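You operate a simulated robot arm through the tools that you are given. There is no shell and no other tool. Be economical: measure what you need, move in short steps, check, and stop when the job is done.

The job below is to be done with a simulated robot arm. You get a single attempt, and the scene is never put back.

Task
Put things in order on the dining table top. At the end: the orange mandarin is in the blue bowl; the white battery pack stands on top of the grey paper ball; the clear cordial bottle (marked "LIME") is on the yellow plate; the purple battery pack stands on top of the grey polishing block; the beige plant marker (marked "NOV") from the dining table top is on the black coaster; whatever was shut is shut again. Leave all else as you found it, and nothing knocked over.
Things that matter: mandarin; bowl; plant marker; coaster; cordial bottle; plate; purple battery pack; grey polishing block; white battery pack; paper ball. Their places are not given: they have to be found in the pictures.

The check looks at the end state, three seconds after you hand in, the way a careful person would. Anything else that was tipped, shoved, dropped, spilled or broken makes it a failure.

Robot
A 7-joint arm with a two-finger parallel gripper, fixed in place. Base frame: the origin is at the foot of the arm, x ahead of it, y to its left, z up; the work surface is at about z = 0. Readings come in mm, degrees, newtons and seconds.
With the tool pointing down near the work surface it reaches from about 220 to 580 mm from the base axis. Its first joint turns from -66.0 to 66.0 degrees. Payload 2.5 kg.
Tool frame: the origin (TCP) lies between the finger pads and is the grasp point; the fingertips stand 23 mm ahead of it; z points along the fingers, y is the line along which they close. The gripper opens to 94 mm. The fingers are 38 mm wide and 10 mm thick; the gripper's body (54 by 96 mm) begins 39 mm behind the TCP.
Orientation is that of the tool frame in the base frame, as a unit quaternion [w, x, y, z]. With the fingers straight down and closing along the base's y, the tool's x points along the base's -x, its y along +y and its z along -z.

Tools
- The arm moves only by the tool arm_command. Its argument "commands" is a list of rows, each an object of numbers (a shift or turn left out is 0, a gripper value left out holds the last): "ax", "ay", "az": the turn, a rotation vector about the base's x, y, z in degrees; "x", "y", "z": the shift along the base's x, y, z in mm; "grip": the gripper command, from -1 (shut) to 1 (fully open), values between in proportion. In form: [{"ax": .., "ay": .., "az": .., "x": .., "y": .., "z": .., "grip": ..}, ...]. A call has 1 to 12 rows; each row shifts and turns the commanded pose from where the row before left it. Rows are played at 5 a second. More than 50 mm and 8.6 degrees between two rows, or a gripper value outside its range, and nothing of the call is played. Where a pose cannot be reached the arm comes as near as it can. A force on the tool above 40 N (or 10 N above the force at the start of the call, whichever is more), or a blocked arm, ends the call early, and 0.2 s more pass. The fingers move at their own pace (about 108 mm/s each) and stop on an object; they squeeze with about 24 N. The grip force told is the motor's: it shows also when the fingers shut on nothing. Time passes only in rows, and 0.2 s behind the last, so rows that do not move let the fingers close. It gives the time, the measured TCP pose, the force on the tool (base axes), the opening and the grip force at its end, in the units of the frame above (readings bear some noise), and new pictures: "views" is both (left out), scene, wrist or none.
- Cameras (640 x 400 px; columns grow to the right, rows downward): "scene" is fixed at [120.6, -414.2, 534.6]; the picture's right is [0.80, -0.60, 0.00], its down [-0.40, -0.53, -0.75] and it looks along [0.45, 0.60, -0.66] (base axes); focal length 225 px, centre (320, 200). "wrist" rides on the gripper at [-39, 0, -44] in the tool frame; the picture's right is [0.00, -1.00, 0.00], its down [0.97, 0.00, -0.24] and it looks along [0.24, 0.00, 0.97] (tool axes); focal length 218 px, centre (320, 200).
- point_at(camera, pixels): for up to 12 pixels [column, row] of the newest picture of that camera ("zoom" is the newest enlarged one), the place [x, y, z] in the base frame of the surface seen there, good to about 3 mm. It takes no simulated time.
- zoom(camera, box): a new picture of the part [left, top, right, bottom] of that camera's present view, enlarged. It takes no simulated time.
- finish_job(): hands the job in; it is judged then, once.

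Keep the steps short. Do not move on a guess: measure, check each grasp and each placing, and mend mistakes. In all there are 80 turns and 120 pictures (those below and enlarged ones count). Leave the gripper open and the arm clear of the work at the hand-in unless told otherwise, and finish with a single line.

The tools are called after "Call:" as name(argument=value, ...) on one line, values as JSON. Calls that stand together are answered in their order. arm_command: Moves the arm, as the interface text tells. Its arguments: {"type":"object","properties":{"commands":{"type":"array"},"views":{"type":"string","enum":["both","scene","wrist","none"]}},"required":["commands"]} The other tools are called the same way: point_at (camera, pixels) gives the place of the surface under pixels of a picture; zoom (camera, box) takes an enlarged picture of a part of a camera's view; finish_job () hands the job in.

At the start:

```text
time: 0.0
tcp_pos: [378.3, 182.1, 368.0]
tool_rot: [0.0, 0.0, 1.0, 0.0]
wrist_force: [-0.2, -0.5, 0.5]
grip_width: 94.1
finger_force: 0.1
```

scene: 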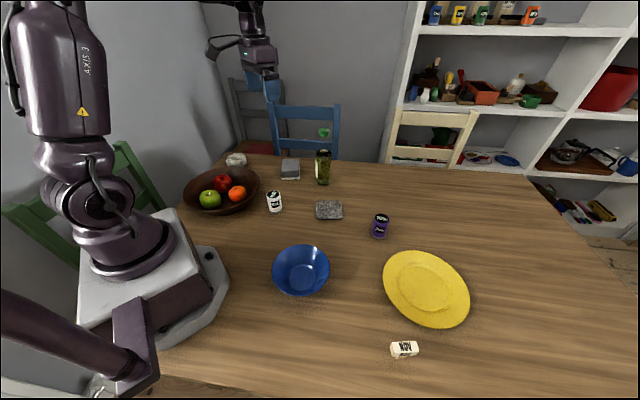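
wrist: 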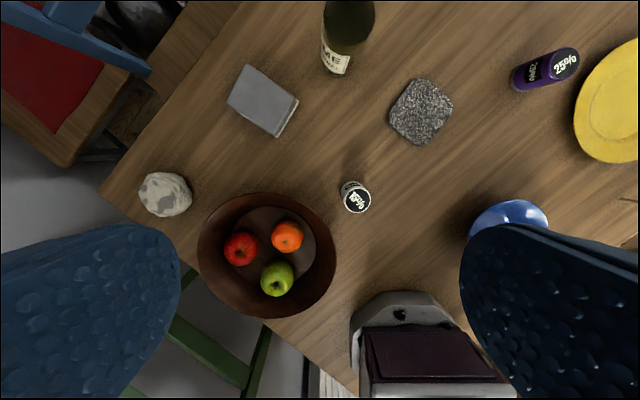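

I see the mandarin in the wooden bowl, two grey blocks, the batteries, the bottle, the plate and the marker. I don't see the black coaster yet. I'll zoom in to tell these apart.

Call:
zoom(camera="scene", box=[180, 140, 400, 278])

Call:
zoom(camera="wrist", box=[120, 0, 480, 225])

Call:
zoom(camera="scene", box=[320, 220, 640, 400])

Call:
zoom(camera="scene", box=[384, 0, 640, 240])

```text
2.90 times, centred on (290, 209) of scene
```

zoom: 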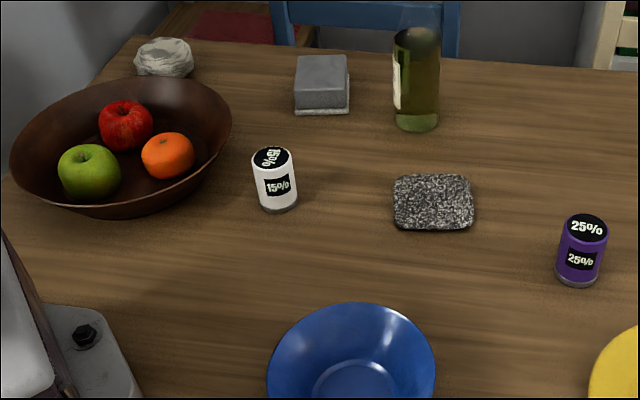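

```text
1.78 times, centred on (300, 112) of wrist
```

zoom: 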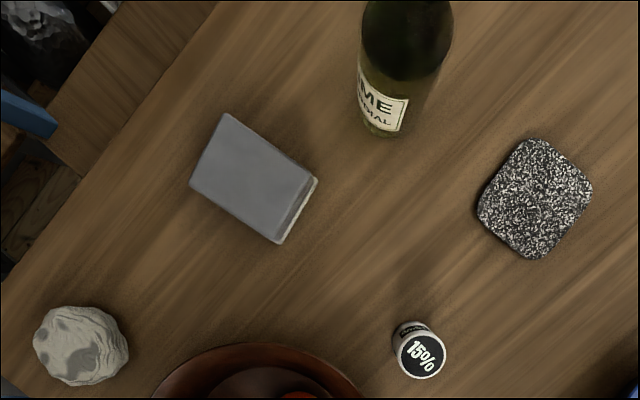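

```text
2.00 times, centred on (480, 310) of scene
```

zoom: 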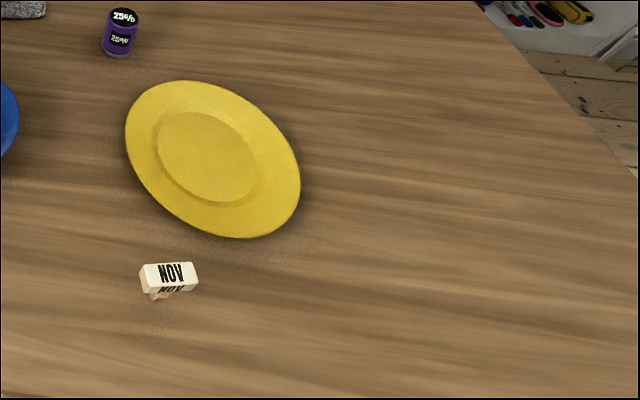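

```text
1.67 times, centred on (512, 120) of scene
```

zoom: 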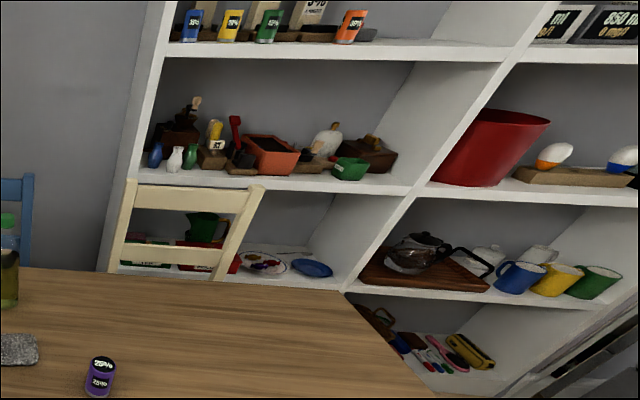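

Next I'll measure the main objects from both cameras.

Call:
point_at(camera="scene", pixels=[[290, 162], [290, 178], [329, 207], [329, 218], [324, 152], [381, 217], [381, 236], [274, 195], [300, 270], [425, 285], [405, 344], [237, 193]])

Call:
point_at(camera="wrist", pixels=[[165, 195], [248, 66], [297, 100], [228, 100], [277, 137], [390, 115], [453, 105], [424, 80], [420, 145], [287, 236], [357, 199], [335, 62]])

Call:
zoom(camera="scene", box=[0, 280, 320, 400])

```text
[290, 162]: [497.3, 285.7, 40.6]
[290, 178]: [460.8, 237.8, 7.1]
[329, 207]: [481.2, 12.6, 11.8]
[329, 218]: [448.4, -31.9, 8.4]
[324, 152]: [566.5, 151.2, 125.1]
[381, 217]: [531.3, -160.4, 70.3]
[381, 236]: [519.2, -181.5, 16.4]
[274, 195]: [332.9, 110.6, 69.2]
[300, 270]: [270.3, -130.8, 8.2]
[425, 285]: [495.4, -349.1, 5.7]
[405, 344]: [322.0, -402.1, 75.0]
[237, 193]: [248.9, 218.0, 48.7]
```

```text
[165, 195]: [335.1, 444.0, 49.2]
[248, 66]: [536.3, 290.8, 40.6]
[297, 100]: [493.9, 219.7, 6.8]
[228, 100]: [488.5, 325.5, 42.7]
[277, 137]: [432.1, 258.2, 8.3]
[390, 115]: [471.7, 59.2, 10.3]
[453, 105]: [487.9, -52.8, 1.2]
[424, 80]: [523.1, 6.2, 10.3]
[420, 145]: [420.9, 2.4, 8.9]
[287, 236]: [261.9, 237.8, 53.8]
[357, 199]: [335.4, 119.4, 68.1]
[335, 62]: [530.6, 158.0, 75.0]
```

```text
2.00 times, centred on (160, 340) of scene
```

zoom: 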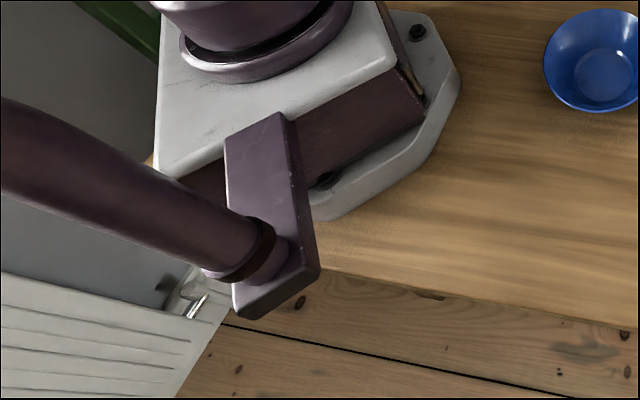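

The speckled slab is 10 mm thick and about 95 mm across, so it's probably the coaster. The smooth block, 40 mm high, is the polishing block. I'll look closer at the marker, whose top reads z=75, and at the bottle, the plate and the bowls.

Call:
zoom(camera="scene", box=[375, 325, 439, 365])

Call:
point_at(camera="zoom", pixels=[[160, 180], [170, 240], [300, 180], [420, 180], [300, 250], [420, 240], [200, 270], [250, 290], [200, 330], [160, 290], [330, 220], [300, 300]])

Call:
point_at(camera="scene", pixels=[[383, 265], [470, 305], [400, 252], [447, 328], [273, 270], [329, 268], [303, 245], [298, 295], [302, 278], [322, 184], [318, 170], [412, 270]])

Call:
zoom(camera="scene", box=[300, 130, 348, 190])

```text
10.00 times, centred on (407, 345) of scene
```

zoom: 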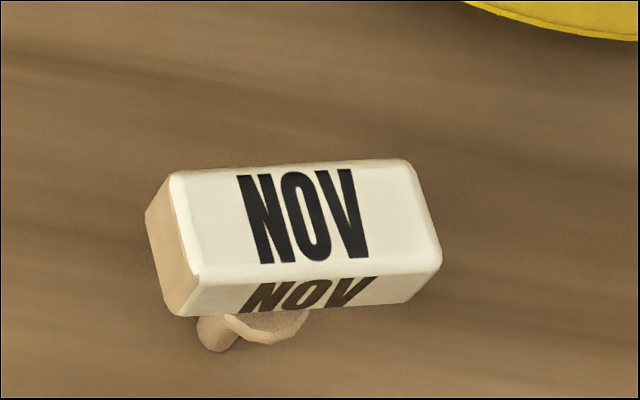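

```text
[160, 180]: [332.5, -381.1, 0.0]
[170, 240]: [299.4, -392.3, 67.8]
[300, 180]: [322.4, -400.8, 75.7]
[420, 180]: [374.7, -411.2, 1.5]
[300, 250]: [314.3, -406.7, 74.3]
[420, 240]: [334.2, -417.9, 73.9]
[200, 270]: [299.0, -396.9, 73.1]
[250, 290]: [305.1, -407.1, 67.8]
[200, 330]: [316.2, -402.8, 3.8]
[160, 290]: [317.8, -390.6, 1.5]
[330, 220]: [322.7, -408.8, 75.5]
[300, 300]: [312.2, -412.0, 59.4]
```

```text
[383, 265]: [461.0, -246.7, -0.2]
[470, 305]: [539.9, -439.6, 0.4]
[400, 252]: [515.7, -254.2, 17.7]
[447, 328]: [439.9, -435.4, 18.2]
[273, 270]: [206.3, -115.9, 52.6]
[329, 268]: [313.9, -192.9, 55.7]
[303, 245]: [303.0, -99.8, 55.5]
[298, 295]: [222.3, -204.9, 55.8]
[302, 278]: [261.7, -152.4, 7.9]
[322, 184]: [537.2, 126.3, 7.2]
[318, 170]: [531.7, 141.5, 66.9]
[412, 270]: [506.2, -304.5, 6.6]
```

```text
6.67 times, centred on (324, 160) of scene
```

zoom: 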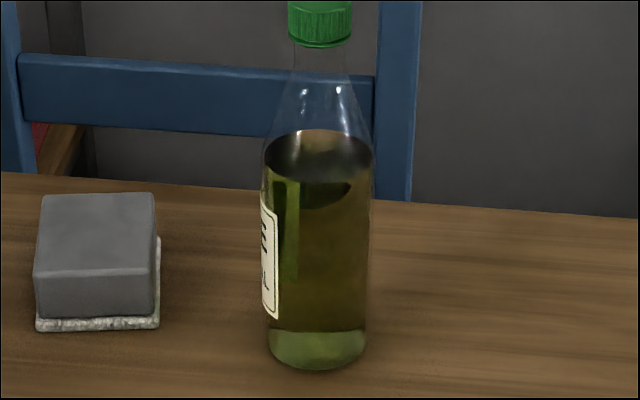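

The layout is clear now. The marker stands upright like a stamp, about 75 mm tall, and the bottle is about 220 mm tall. I'll start with the mandarin by moving above the wooden bowl, staying high.

Call:
arm_command(commands=[{"x": -30, "y": 15, "z": -40, "grip": 1}, {"x": -30, "y": 15, "z": -40}, {"x": -30, "y": 15, "z": -40}, {"x": -26, "y": 11, "z": -28}, {}])

```text
refused: row 1 steps farther than a row can; nothing moved
```

That step was slightly over the limit, so I'm making it smaller.

Call:
arm_command(commands=[{"x": -24, "y": 12, "z": -32, "grip": 1}, {"x": -24, "y": 12, "z": -32}, {"x": -24, "y": 12, "z": -32}, {"x": -24, "y": 12, "z": -32}, {"x": -20, "y": 8, "z": -20}, {}])

```text
time: 1.4
tcp_pos: [265.2, 240.2, 219.1]
tool_rot: [0.0, 0.0, 1.0, 0.0]
wrist_force: [1.1, 0.2, 0.2]
grip_width: 94.1
finger_force: 0.0
```

scene: 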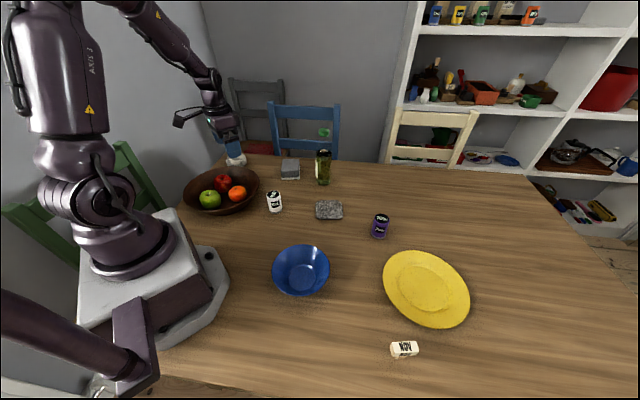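
wrist: 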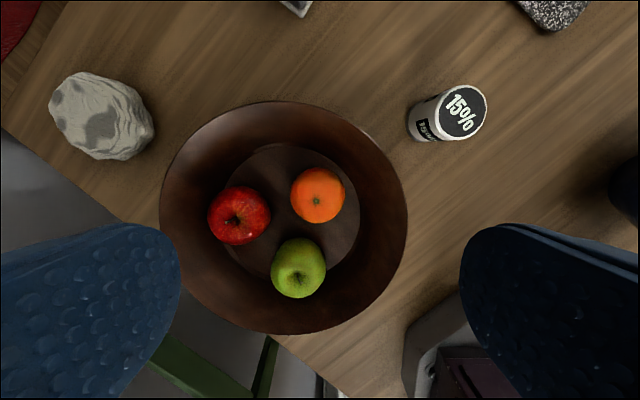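

Now I'll measure the mandarin, the apples and the bowl rim.

Call:
point_at(camera="wrist", pixels=[[317, 196], [293, 196], [343, 196], [317, 170], [317, 221], [238, 215], [268, 225], [300, 268], [300, 240], [283, 104], [404, 220], [180, 150]])

```text
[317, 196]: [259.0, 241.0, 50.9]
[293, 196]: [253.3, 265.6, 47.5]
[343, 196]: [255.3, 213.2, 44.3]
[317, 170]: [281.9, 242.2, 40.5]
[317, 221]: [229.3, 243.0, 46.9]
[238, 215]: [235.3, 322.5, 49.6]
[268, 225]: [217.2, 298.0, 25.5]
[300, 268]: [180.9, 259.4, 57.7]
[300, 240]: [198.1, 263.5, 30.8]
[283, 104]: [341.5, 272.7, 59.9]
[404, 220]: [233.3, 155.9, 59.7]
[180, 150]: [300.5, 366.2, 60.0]
```

The mandarin's centre is about (256, 240, 26), 55 mm across. The red apple lies at 108° from it and the green one at 164°. Closing along about 46° keeps both fingers clear of the apples. I'll turn by -44° up here with a 74 mm opening, then check.

Call:
point_at(camera="wrist", pixels=[[275, 165], [345, 240], [350, 175], [300, 150], [360, 210], [380, 200]])

Call:
arm_command(commands=[{"az": -7.4, "x": -9, "grip": 0.57}, {"az": -7.4, "z": -20}, {"az": -7.4, "z": -20}, {"az": -7.4, "z": -20}, {"az": -7.4, "z": -20}, {"az": -7, "z": -20}, {}], views="wrist")

```text
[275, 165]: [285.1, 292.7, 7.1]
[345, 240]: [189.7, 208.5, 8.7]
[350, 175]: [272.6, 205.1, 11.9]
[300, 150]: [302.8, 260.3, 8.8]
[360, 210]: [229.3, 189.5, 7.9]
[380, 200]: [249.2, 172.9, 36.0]
```

```text
time: 3.0
tcp_pos: [254.1, 237.0, 119.3]
tool_rot: [0.0, 0.375, 0.927, 0.001]
wrist_force: [-0.5, -0.6, -0.6]
grip_width: 73.5
finger_force: 0.1
```

wrist: 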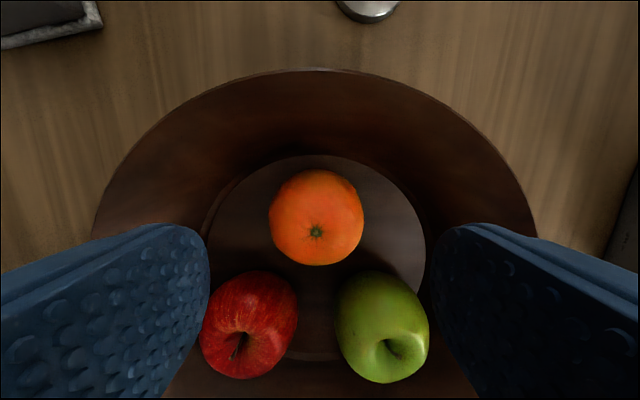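

The fingers clear both apples and the bowl floor is at z≈8. I'll descend to z≈39 with a small correction, stop and look, then close.

Call:
arm_command(commands=[{"x": -1, "y": 4, "z": -20}, {"z": -20}, {"z": -20}, {"z": -20}, {}], views="wrist")

```text
time: 4.2
tcp_pos: [254.0, 242.2, 39.7]
tool_rot: [0.0, 0.374, 0.927, 0.0]
wrist_force: [0.1, 0.0, -0.1]
grip_width: 73.7
finger_force: 0.0
```

wrist: 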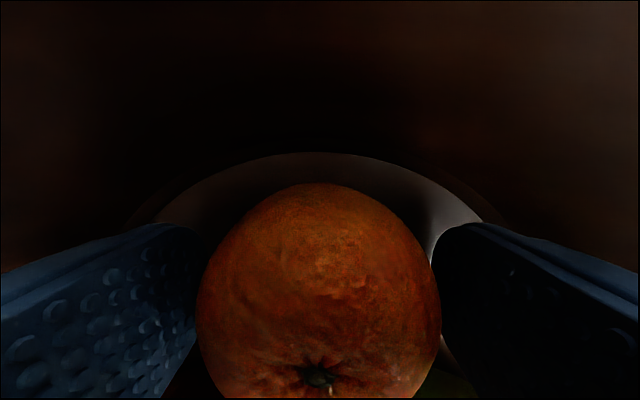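

The mandarin is centred between the fingers. I'll go 5 mm lower, close, then lift.

Call:
arm_command(commands=[{"z": -5}, {"grip": -1}, {}, {}, {"z": 20}, {"z": 30}, {"z": 40}, {"z": 40}, {}])

```text
time: 6.2
tcp_pos: [253.8, 241.5, 163.8]
tool_rot: [0.0, 0.375, 0.927, 0.0]
wrist_force: [-0.5, 0.0, -0.5]
grip_width: 58.3
finger_force: 23.8
```

scene: 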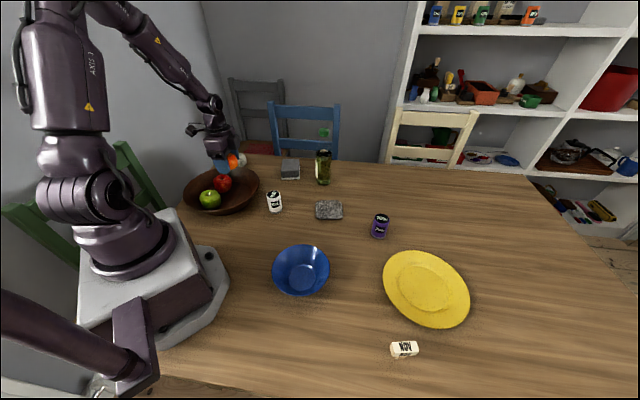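
wrist: 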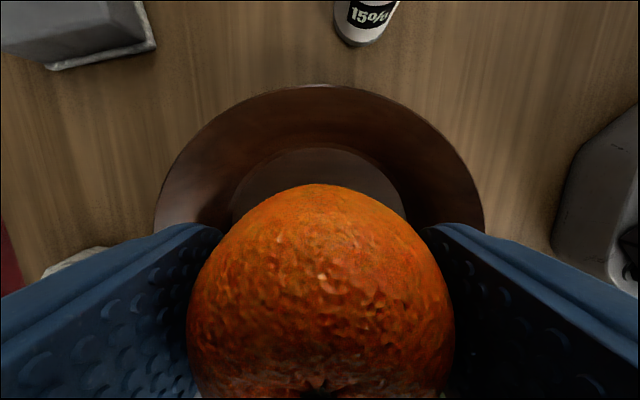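

The mandarin is held at a 58 mm width. I'll carry it over to above the blue bowl's centre, (261, -153).

Call:
arm_command(commands=[{"x": 10, "y": -44}, {"x": 10, "y": -44}, {"y": -44}, {"y": -44}, {"y": -44}, {"y": -44}, {"y": -44}, {"y": -44}, {"x": -13, "y": -43}, {}])

Call:
point_at(camera="scene", pixels=[[285, 275], [318, 275], [302, 262], [300, 290], [308, 285], [292, 285]])

```text
time: 8.4
tcp_pos: [260.5, -152.0, 164.8]
tool_rot: [0.0, 0.374, 0.927, 0.0]
wrist_force: [0.5, 0.6, -1.6]
grip_width: 58.3
finger_force: 24.3
```

scene: 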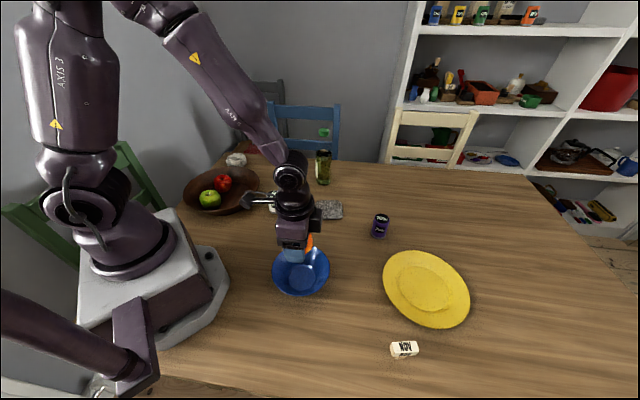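
wrist: 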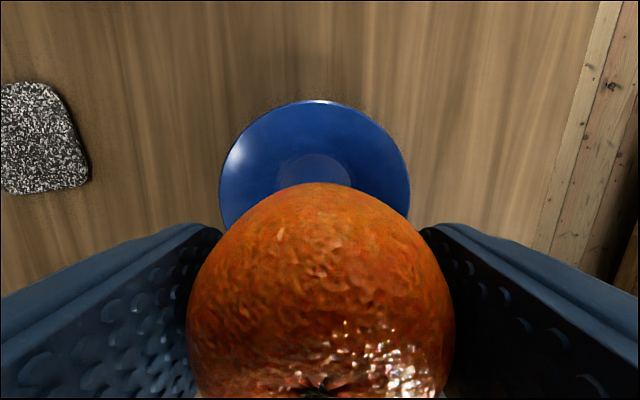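

```text
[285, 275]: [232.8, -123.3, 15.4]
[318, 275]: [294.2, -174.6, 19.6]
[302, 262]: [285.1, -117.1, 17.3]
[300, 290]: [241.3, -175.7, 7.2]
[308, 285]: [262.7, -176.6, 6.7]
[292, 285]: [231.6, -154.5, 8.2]
```

The bowl floor is at z≈7 and the wall reaches z≈18 at radius 40. I'll lower to z≈50, so the tips are at 27, and open only to 66 mm so the fingers stay inside the rim.

Call:
arm_command(commands=[{"z": -40}, {"z": -40}, {"z": -20}, {"z": -14}, {}, {"grip": 0.4}, {}, {}, {"z": 20}, {"z": 40}, {"z": 40}, {}])

```text
time: 11.0
tcp_pos: [261.8, -154.0, 152.8]
tool_rot: [0.0, 0.375, 0.927, 0.001]
wrist_force: [0.3, -0.4, 0.1]
grip_width: 66.0
finger_force: 0.1
```

scene: 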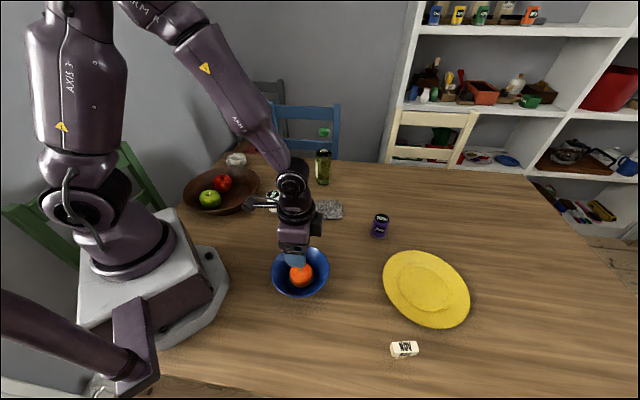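
wrist: 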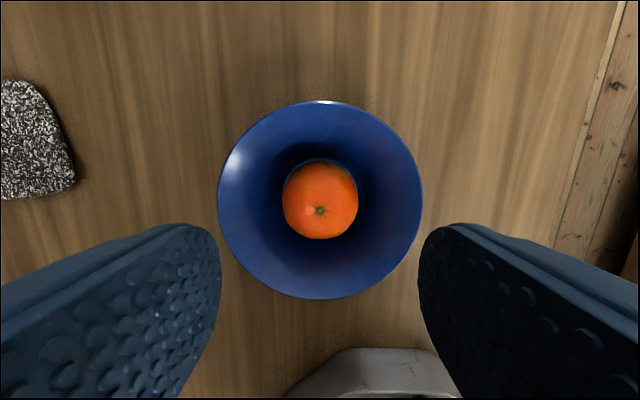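

The mandarin sits in the blue bowl. Next I'll move above the marker near (318, -404), at z≈200, with the gripper fully open.

Call:
arm_command(commands=[{"x": 9, "y": -42, "z": 10, "grip": 1}, {"x": 9, "y": -42, "z": 10}, {"x": 9, "y": -42, "z": 10}, {"x": 9, "y": -42, "z": 10}, {"x": 9, "y": -42, "z": 8}, {"x": 11, "y": -40, "az": 8}, {}])

```text
time: 12.6
tcp_pos: [311.6, -401.6, 199.8]
tool_rot: [0.0, 0.308, 0.951, 0.0]
wrist_force: [0.2, -0.5, 0.0]
grip_width: 94.0
finger_force: 0.1
```

scene: 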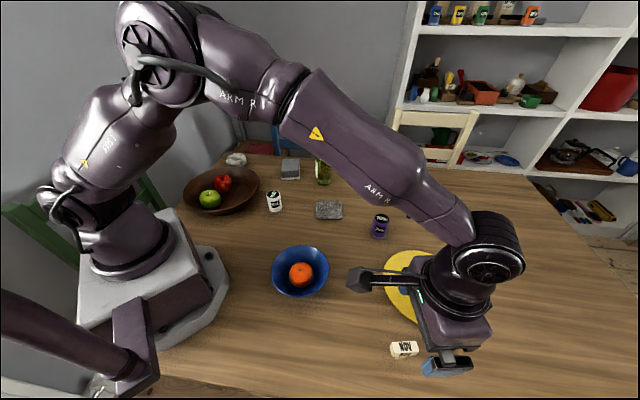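
wrist: 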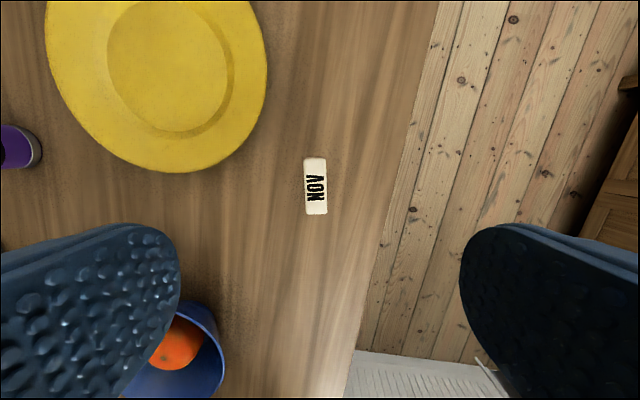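

The marker's head is aligned with the fingers. I'll measure it in a zoomed view.

Call:
zoom(camera="wrist", box=[280, 145, 360, 225])

Call:
point_at(camera="wrist", pixels=[[308, 161], [322, 161], [309, 210], [323, 210], [315, 186], [150, 165], [245, 60]])

```text
5.00 times, centred on (320, 185) of wrist
```

zoom: 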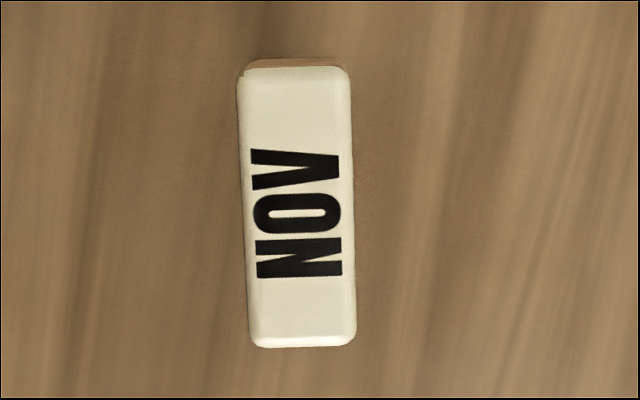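

```text
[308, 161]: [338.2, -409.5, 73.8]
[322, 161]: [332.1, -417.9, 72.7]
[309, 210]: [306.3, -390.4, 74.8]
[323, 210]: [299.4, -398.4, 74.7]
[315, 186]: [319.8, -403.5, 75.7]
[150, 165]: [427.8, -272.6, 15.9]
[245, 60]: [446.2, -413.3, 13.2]
```

The head's centre is (319, -404), about 42 × 15 mm, with its top at z≈75. I'll descend to z=68 with a 50 mm opening, then check.

Call:
arm_command(commands=[{"x": 7.4, "y": -2.4, "z": -30, "az": 2, "grip": 0.1}, {"z": -40}, {"z": -30}, {"z": -20}, {"z": -12}, {}])

```text
time: 14.0
tcp_pos: [324.6, -409.3, 65.5]
tool_rot: [0.0, 0.293, 0.956, 0.0]
wrist_force: [-0.2, 0.4, -0.6]
grip_width: 51.7
finger_force: 0.0
```

scene: 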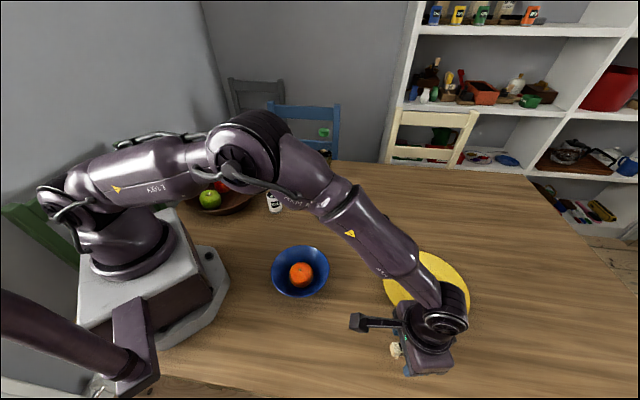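
wrist: 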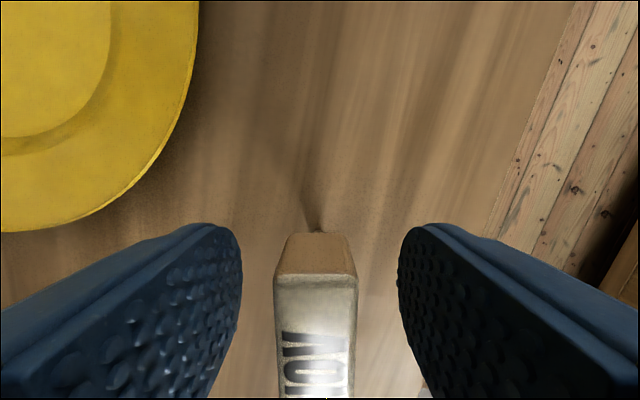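

The TCP is about 7 mm past the centre, along the head's length. I'll move back by (-5.5, +4.5), then close gently.

Call:
arm_command(commands=[{"x": -5.5, "y": 4.5, "z": 2}, {}, {"grip": -0.3}, {"grip": -1}, {}, {}])

```text
time: 15.4
tcp_pos: [318.6, -403.3, 69.1]
tool_rot: [0.0, 0.292, 0.956, 0.0]
wrist_force: [0.3, 0.5, -0.2]
grip_width: 16.9
finger_force: 23.7
```

scene: 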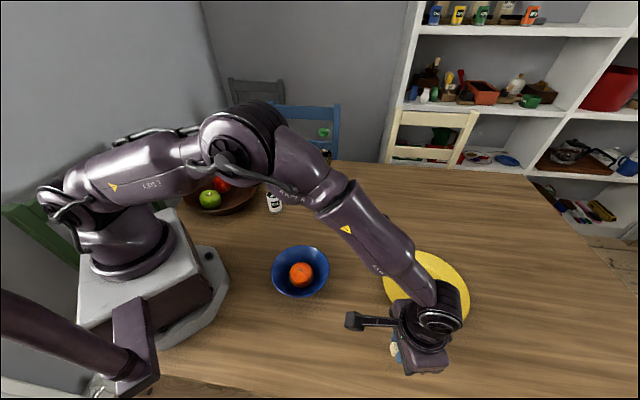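
wrist: 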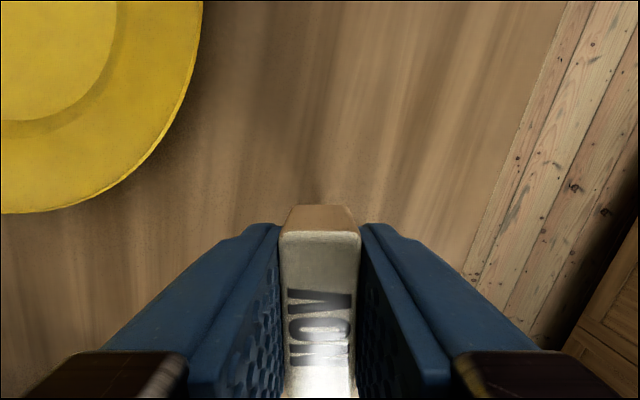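

The marker is held at 16.9 mm. I'll lift it 90 mm and carry it to the coaster, whose centre is about (472, 4).

Call:
arm_command(commands=[{"z": 20}, {"z": 35}, {"z": 40}, {"x": 14, "y": 45}, {"x": 14, "y": 45}, {"x": 14, "y": 45}, {"x": 14, "y": 45}, {"x": 14, "y": 45}, {"x": 16, "y": 45}, {"x": 16, "y": 45}, {"x": 16, "y": 45}, {}])

```text
time: 18.0
tcp_pos: [436.3, -41.9, 163.7]
tool_rot: [0.0, 0.292, 0.957, 0.0]
wrist_force: [-0.5, -0.6, -1.1]
grip_width: 16.9
finger_force: 23.8
```

scene: 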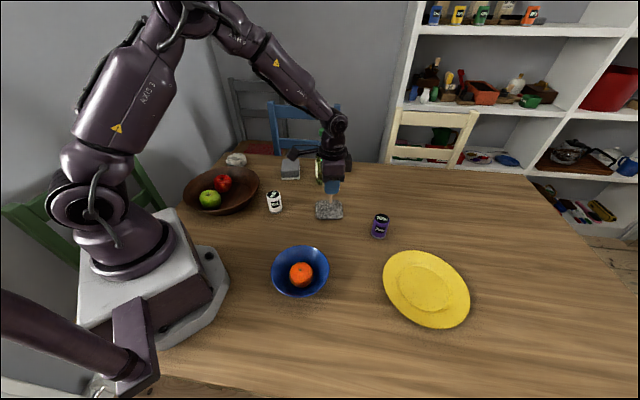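
wrist: 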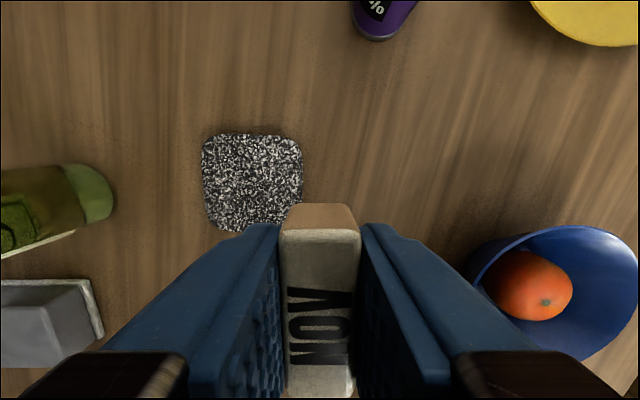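

Now I'll measure the coaster precisely.

Call:
point_at(camera="wrist", pixels=[[210, 182], [298, 182], [253, 140], [253, 222], [253, 182]])

Call:
zoom(camera="scene", box=[290, 170, 370, 230])

```text
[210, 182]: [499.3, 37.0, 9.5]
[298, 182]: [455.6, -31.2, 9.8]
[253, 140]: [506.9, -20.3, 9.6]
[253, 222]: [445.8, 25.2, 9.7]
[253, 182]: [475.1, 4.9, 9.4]
```

```text
6.67 times, centred on (330, 200) of scene
```

zoom: 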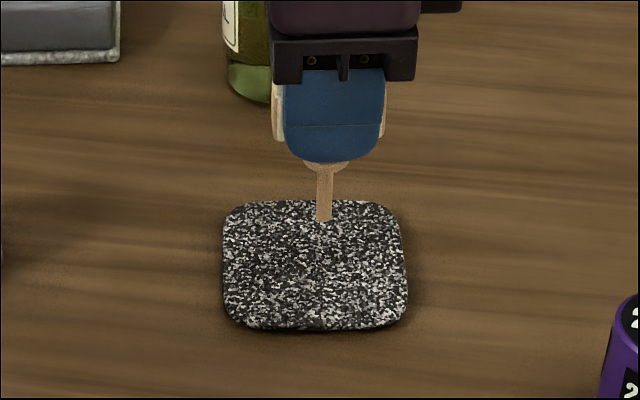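

The marker has a thin stake, so I need to see its tip to judge whether it can stand.

Call:
zoom(camera="scene", box=[320, 176, 352, 202])

Call:
point_at(camera="zoom", pixels=[[220, 330], [220, 380], [270, 350], [250, 420], [255, 460], [250, 480]])

```text
15.38 times, centred on (336, 189) of scene
```

zoom: 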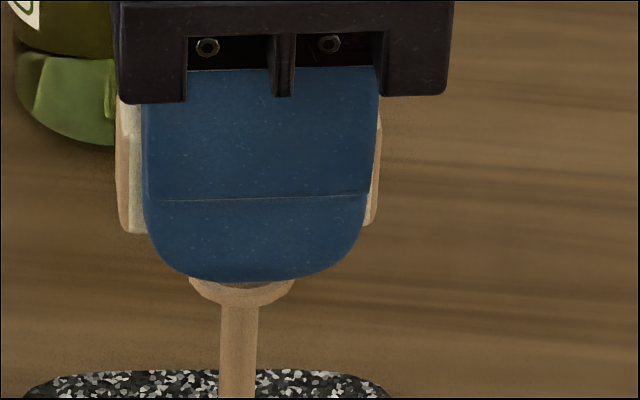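

```text
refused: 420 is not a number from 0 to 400
```

The stem ends flat, about 8 mm wide, and the marker stood by itself at the start, so it can stand again. I'll move over the coaster centre (475, 4) and lower to a little above contact.

Call:
arm_command(commands=[{"x": 19, "y": 23}, {"x": 19, "y": 23}, {"z": -35}, {"z": -25}, {"z": -15}, {"z": -6}, {}, {}], views="scene")

Call:
zoom(camera="scene", box=[304, 184, 368, 224])

```text
time: 19.8
tcp_pos: [473.8, 3.4, 82.5]
tool_rot: [0.0, 0.293, 0.956, 0.0]
wrist_force: [0.6, 0.3, -0.4]
grip_width: 16.6
finger_force: 23.7
```

scene: 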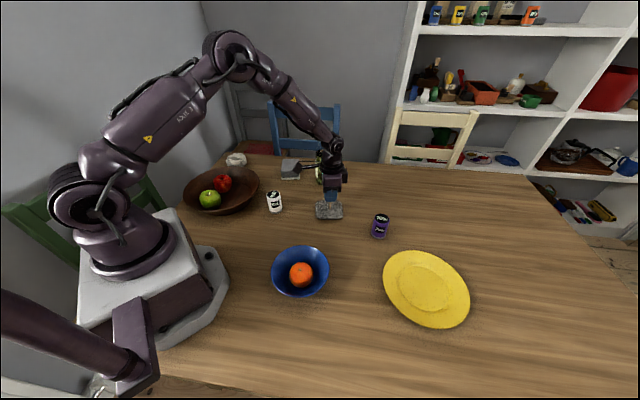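

```text
10.00 times, centred on (336, 204) of scene
```

zoom: 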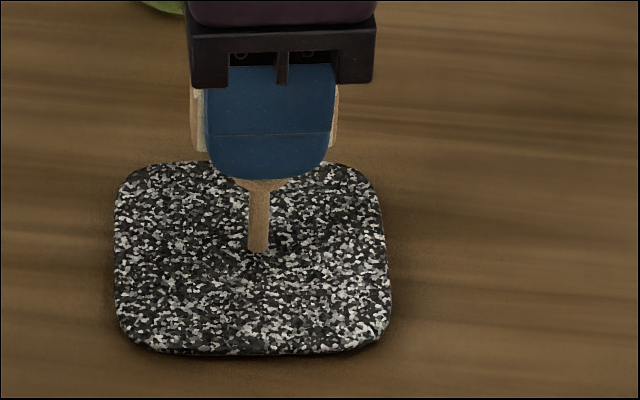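

The stake tip is just above the coaster centre. I'll lower in 1 mm steps and watch the force.

Call:
arm_command(commands=[{"z": -1}, {"z": -1}, {}, {}], views="none")

Call:
arm_command(commands=[{"z": -1}, {}, {}], views="none")

Call:
arm_command(commands=[{"z": -1}, {}, {}], views="none")

```text
time: 20.8
tcp_pos: [472.7, 4.1, 80.0]
tool_rot: [0.0, 0.292, 0.956, -0.001]
wrist_force: [-0.1, -0.4, -0.5]
grip_width: 16.7
finger_force: 24.1
```

```text
time: 21.6
tcp_pos: [474.7, 4.0, 78.2]
tool_rot: [0.0, 0.292, 0.956, 0.0]
wrist_force: [-1.0, 0.1, 3.0]
grip_width: 17.1
finger_force: 24.1
```

```text
time: 22.4
tcp_pos: [474.1, 3.1, 77.7]
tool_rot: [0.001, 0.292, 0.956, 0.0]
wrist_force: [-5.4, 1.5, 14.9]
grip_width: 16.9
finger_force: 23.7
```

It touched at z≈78 with 3 N, and another 1 mm gave 15 N. I'll ease back 1 mm and open slowly.

Call:
arm_command(commands=[{"z": 1}, {}, {"grip": -0.6}, {"grip": -0.5}, {"grip": -0.3}, {"grip": -0.1}, {}])

Call:
zoom(camera="scene", box=[304, 184, 368, 224])

```text
time: 24.0
tcp_pos: [475.6, 4.8, 79.3]
tool_rot: [0.0, 0.292, 0.956, 0.0]
wrist_force: [-0.5, 0.1, -0.1]
grip_width: 42.1
finger_force: 0.1
```

scene: 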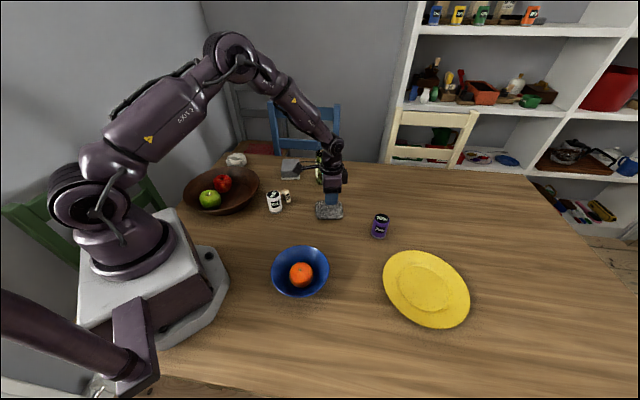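
wrist: 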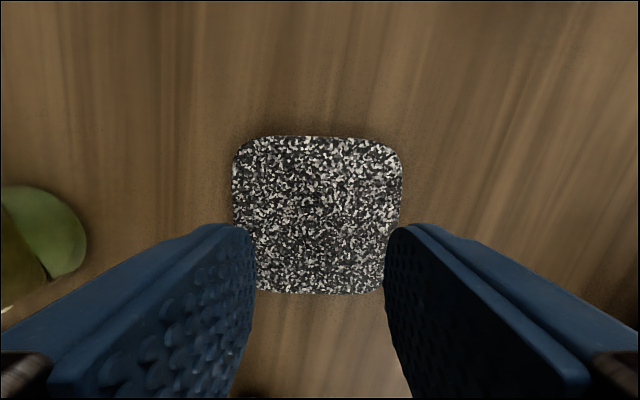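

```text
10.00 times, centred on (336, 204) of scene
```

zoom: 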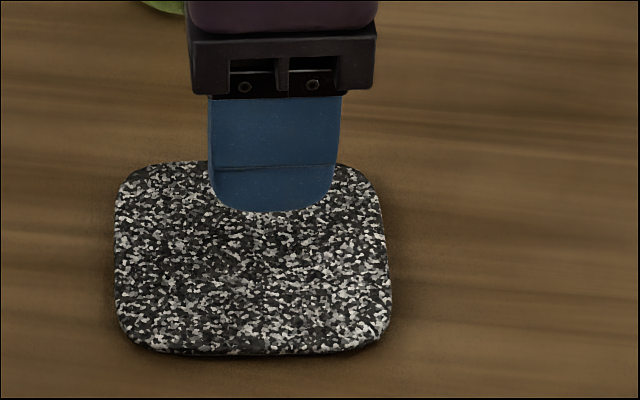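

The marker tipped toward the white battery. I'll raise the arm and look.

Call:
arm_command(commands=[{"z": 40}, {"z": 40}, {"z": 40, "x": -20}, {"z": 20, "x": -40}, {"x": -40}, {}])

Call:
zoom(camera="scene", box=[248, 175, 344, 235])

Call:
zoom(camera="wrist", box=[160, 100, 480, 400])

```text
time: 25.4
tcp_pos: [371.2, 3.9, 221.1]
tool_rot: [0.0, 0.292, 0.956, 0.0]
wrist_force: [0.3, 0.0, 0.4]
grip_width: 42.3
finger_force: 0.1
```

scene: 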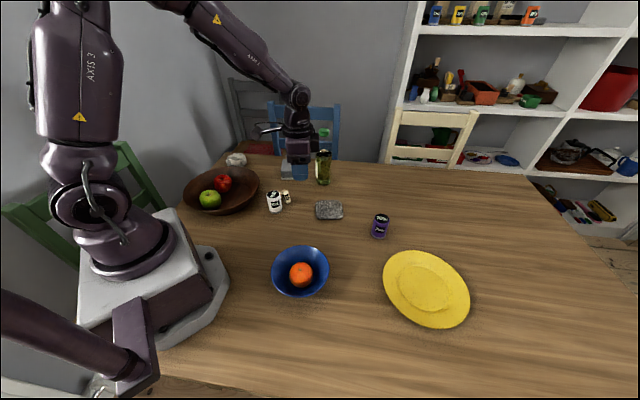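
wrist: 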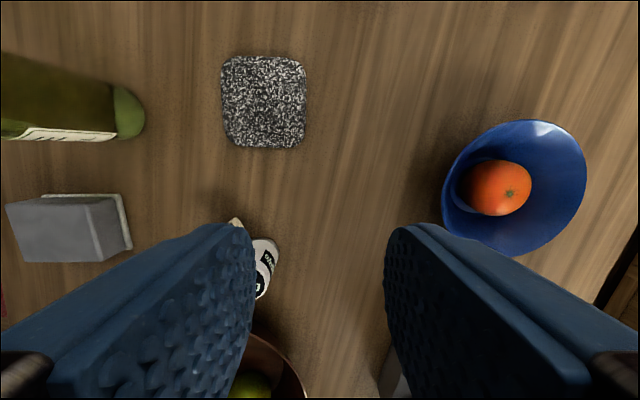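

```text
6.67 times, centred on (296, 205) of scene
```

zoom: 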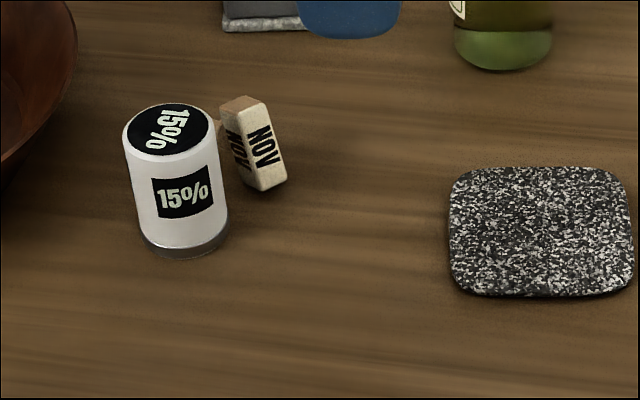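

```text
1.33 times, centred on (320, 250) of wrist
```

zoom: 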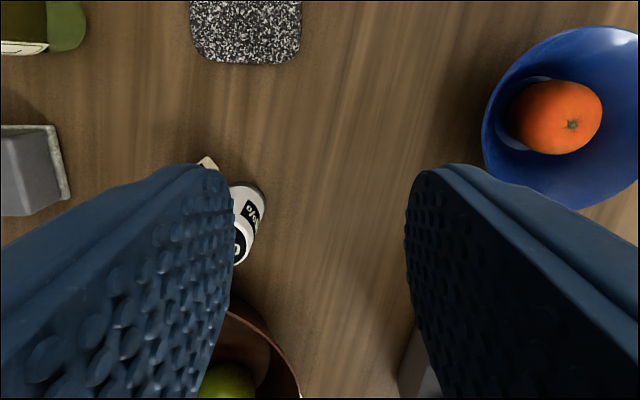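

The battery still stands, and the marker lies beside it. Pressing it down probably turned it in the grip. I'll measure the marker and move to see it better.

Call:
point_at(camera="scene", pixels=[[284, 190], [288, 192], [290, 201], [286, 202], [283, 195], [287, 197]])

Call:
arm_command(commands=[{"x": -30, "y": 30, "grip": 1}, {"x": -30, "y": 35, "az": -7}, {"az": -7, "y": 20}, {"az": -7}, {}], views="wrist")

```text
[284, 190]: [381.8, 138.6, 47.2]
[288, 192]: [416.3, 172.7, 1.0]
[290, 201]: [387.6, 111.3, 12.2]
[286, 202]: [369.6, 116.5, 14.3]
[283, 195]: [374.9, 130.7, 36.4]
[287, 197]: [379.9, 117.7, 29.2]
```

```text
time: 26.6
tcp_pos: [313.3, 87.3, 221.1]
tool_rot: [0.0, 0.463, 0.886, 0.0]
wrist_force: [0.2, 0.0, 0.1]
grip_width: 94.1
finger_force: 0.1
```

wrist: 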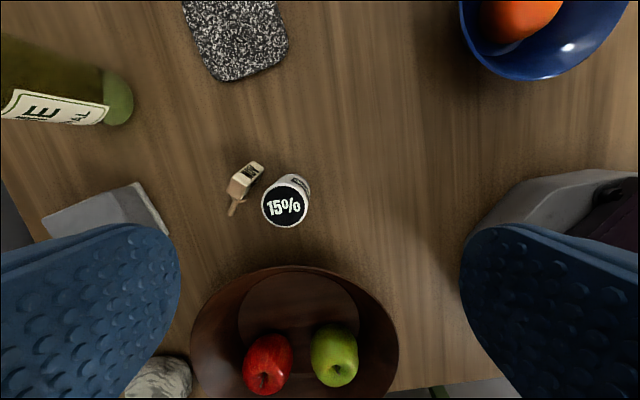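

There's little room around the marker, so I'll move the white battery first. I'll measure it and the paper ball, then turn the tool so it closes along base y, away from the marker and the bowl.

Call:
zoom(camera="wrist", box=[210, 140, 330, 240])

Call:
point_at(camera="wrist", pixels=[[285, 207], [265, 207], [306, 207], [285, 189], [285, 226], [254, 170], [243, 182], [232, 212], [240, 192], [245, 165], [262, 172]])

Call:
arm_command(commands=[{"az": 8, "x": 10, "y": 15}, {"az": 8, "x": 10, "y": 10}, {"az": 8}, {"az": 8}, {"az": 8}, {"az": 8}, {"az": 5}, {}])

```text
4.00 times, centred on (270, 190) of wrist
```

zoom: 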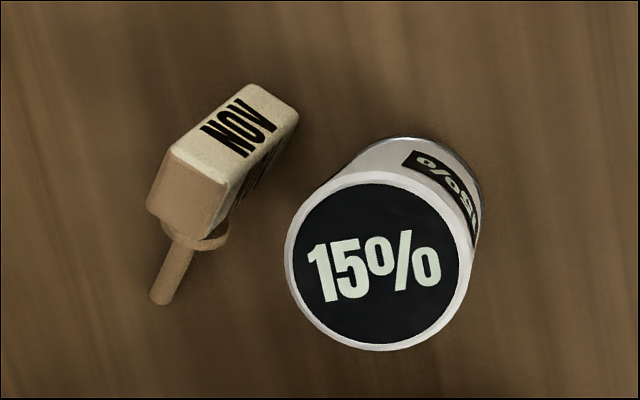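

```text
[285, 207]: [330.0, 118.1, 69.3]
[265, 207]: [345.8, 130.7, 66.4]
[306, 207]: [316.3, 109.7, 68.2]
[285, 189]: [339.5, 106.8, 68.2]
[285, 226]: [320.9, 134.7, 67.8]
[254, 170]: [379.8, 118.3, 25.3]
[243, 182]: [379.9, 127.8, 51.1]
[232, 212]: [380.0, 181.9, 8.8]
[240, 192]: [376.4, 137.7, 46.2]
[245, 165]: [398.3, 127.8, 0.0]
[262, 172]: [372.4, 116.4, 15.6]
```

```text
time: 28.4
tcp_pos: [334.2, 114.2, 220.4]
tool_rot: [0.0, 0.017, 1.0, 0.0]
wrist_force: [0.1, -0.4, -1.1]
grip_width: 94.1
finger_force: 0.1
```

scene: 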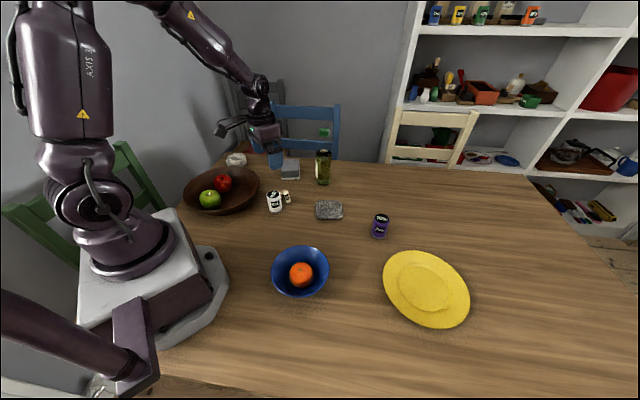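
wrist: 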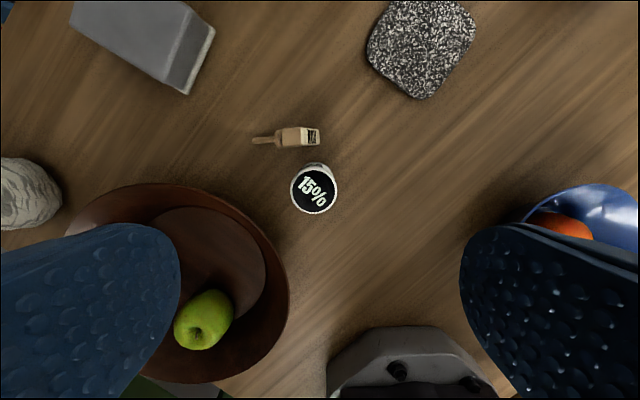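

The battery's centre is (331, 119), 40 mm across and 68 mm tall. I'll descend over it with a 62 mm opening to z≈48, pausing to check.

Call:
arm_command(commands=[{"x": -3, "y": 5, "z": -40, "grip": 0.32}, {"z": -45}, {"z": -40}, {}, {}], views="wrist")

```text
time: 29.6
tcp_pos: [331.9, 119.0, 95.5]
tool_rot: [0.0, 0.018, 1.0, -0.001]
wrist_force: [-0.4, -0.7, -0.3]
grip_width: 62.0
finger_force: 0.1
```

wrist: 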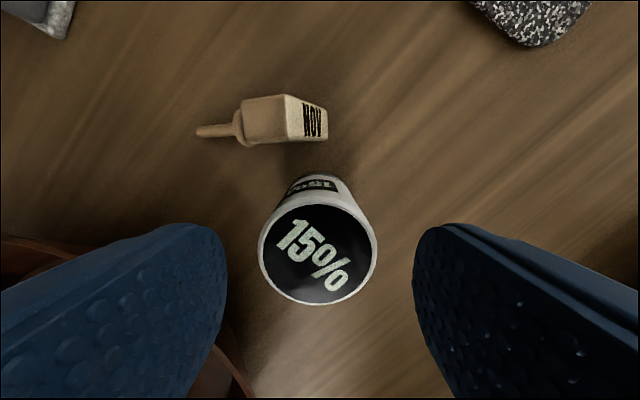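

Battery is centred across the fingers. I'll shift +3 in x, lower to z≈48 and close.

Call:
arm_command(commands=[{"x": 3, "z": -25}, {"z": -22}, {}, {"grip": -0.2}, {"grip": -1}, {}, {}], views="wrist")

```text
time: 31.2
tcp_pos: [335.8, 118.7, 47.6]
tool_rot: [0.0, 0.017, 1.0, -0.001]
wrist_force: [0.2, -0.3, 0.8]
grip_width: 43.6
finger_force: 23.9
```

wrist: 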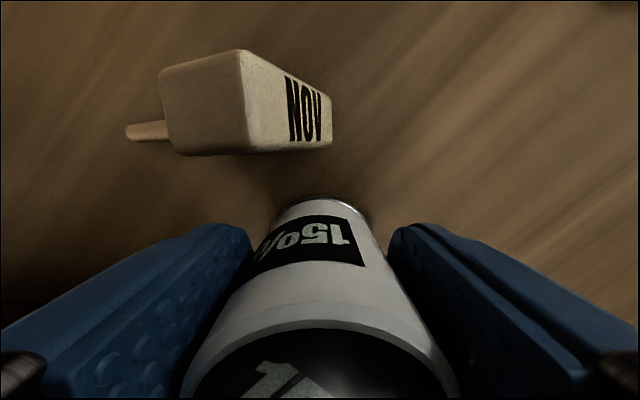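

Gripped at 43.6 mm. I'll lift and carry it to a spot short of the paper ball, to look at the ball from above.

Call:
arm_command(commands=[{"z": 20}, {"z": 45}, {"z": 47}, {"x": -12, "y": 44}, {"x": -12, "y": 44}, {"x": -12, "y": 44}, {"x": -12, "y": 44}, {"x": -12, "y": 44}, {"x": -12, "y": 44}, {"x": -12, "y": 44}, {}])

```text
time: 33.6
tcp_pos: [253.7, 429.1, 157.3]
tool_rot: [0.0, 0.017, 1.0, 0.0]
wrist_force: [-0.2, -0.7, -1.9]
grip_width: 43.4
finger_force: 24.2
```

scene: 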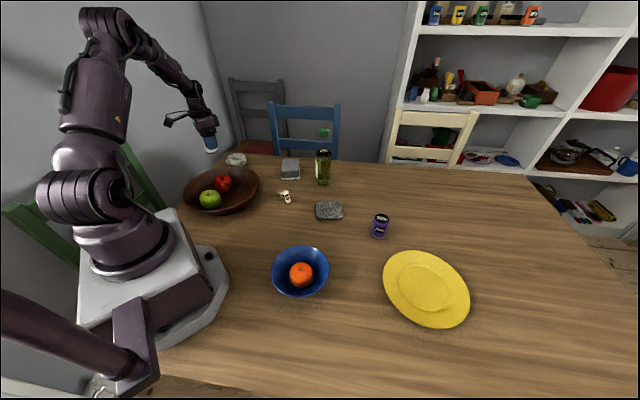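
wrist: 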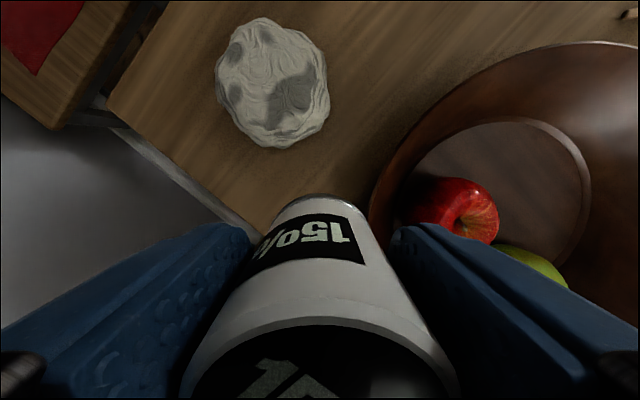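

The ball is clearly visible, so I'll measure a grid of heights over its top.

Call:
zoom(camera="wrist", box=[200, 0, 344, 160])

Call:
point_at(camera="wrist", pixels=[[272, 80], [252, 80], [292, 80], [272, 60], [272, 100], [240, 80], [305, 80], [272, 40], [272, 118], [255, 62], [290, 62], [290, 98]])

Call:
point_at(camera="wrist", pixels=[[254, 98], [222, 80], [322, 80], [268, 24], [272, 138], [272, 70], [272, 90], [262, 90], [282, 90], [262, 70], [282, 70], [310, 110]])

```text
2.50 times, centred on (272, 80) of wrist
```

zoom: 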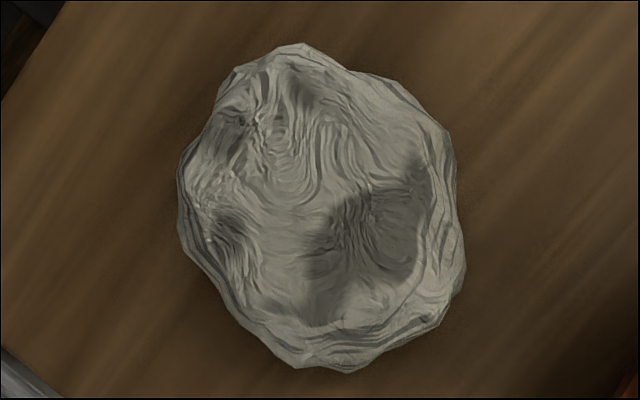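

```text
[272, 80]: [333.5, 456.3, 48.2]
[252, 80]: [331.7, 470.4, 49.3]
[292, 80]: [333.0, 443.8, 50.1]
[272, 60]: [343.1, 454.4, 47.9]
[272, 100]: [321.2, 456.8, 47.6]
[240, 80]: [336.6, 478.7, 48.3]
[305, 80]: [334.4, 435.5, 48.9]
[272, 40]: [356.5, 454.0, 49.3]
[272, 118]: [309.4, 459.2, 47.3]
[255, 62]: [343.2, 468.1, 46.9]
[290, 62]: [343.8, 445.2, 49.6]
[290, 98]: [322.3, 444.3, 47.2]
```

```text
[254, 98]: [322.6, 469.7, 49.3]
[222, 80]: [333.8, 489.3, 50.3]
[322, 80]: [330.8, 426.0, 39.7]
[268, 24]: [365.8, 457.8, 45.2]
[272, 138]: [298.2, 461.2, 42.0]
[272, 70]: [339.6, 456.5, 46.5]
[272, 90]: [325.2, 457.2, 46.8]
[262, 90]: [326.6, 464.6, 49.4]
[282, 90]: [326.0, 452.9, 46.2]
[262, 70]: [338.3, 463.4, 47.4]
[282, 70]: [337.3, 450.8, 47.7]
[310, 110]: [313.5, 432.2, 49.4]
```

The ball's top is flat at z≈48 and its centre is (333, 456). I'll carry the battery over and lower it to just above contact, which should be at z≈96.

Call:
arm_command(commands=[{"x": 40, "y": 14}, {"x": 39, "y": 13}, {}, {"z": -30}, {"z": -22}, {}, {}])

Call:
zoom(camera="scene", box=[204, 130, 268, 170])

```text
time: 35.2
tcp_pos: [329.8, 454.1, 105.6]
tool_rot: [0.001, 0.017, 1.0, 0.0]
wrist_force: [0.0, 0.2, -1.9]
grip_width: 43.2
finger_force: 24.1
```

scene: 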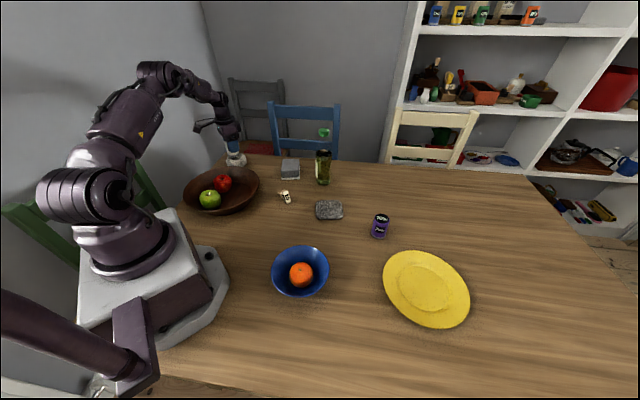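
wrist: 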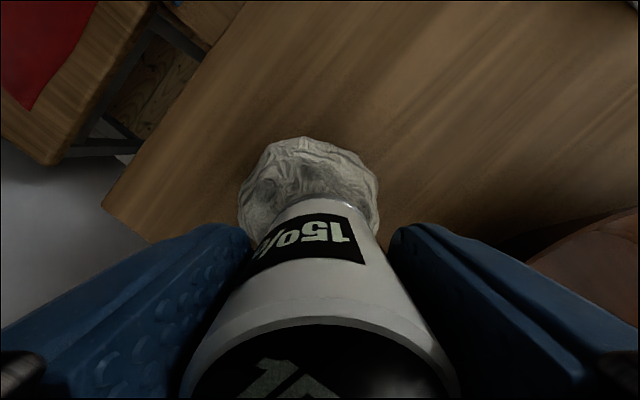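

```text
10.00 times, centred on (236, 150) of scene
```

zoom: 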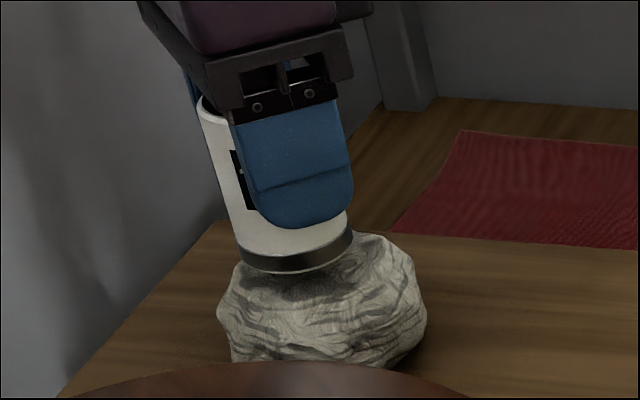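

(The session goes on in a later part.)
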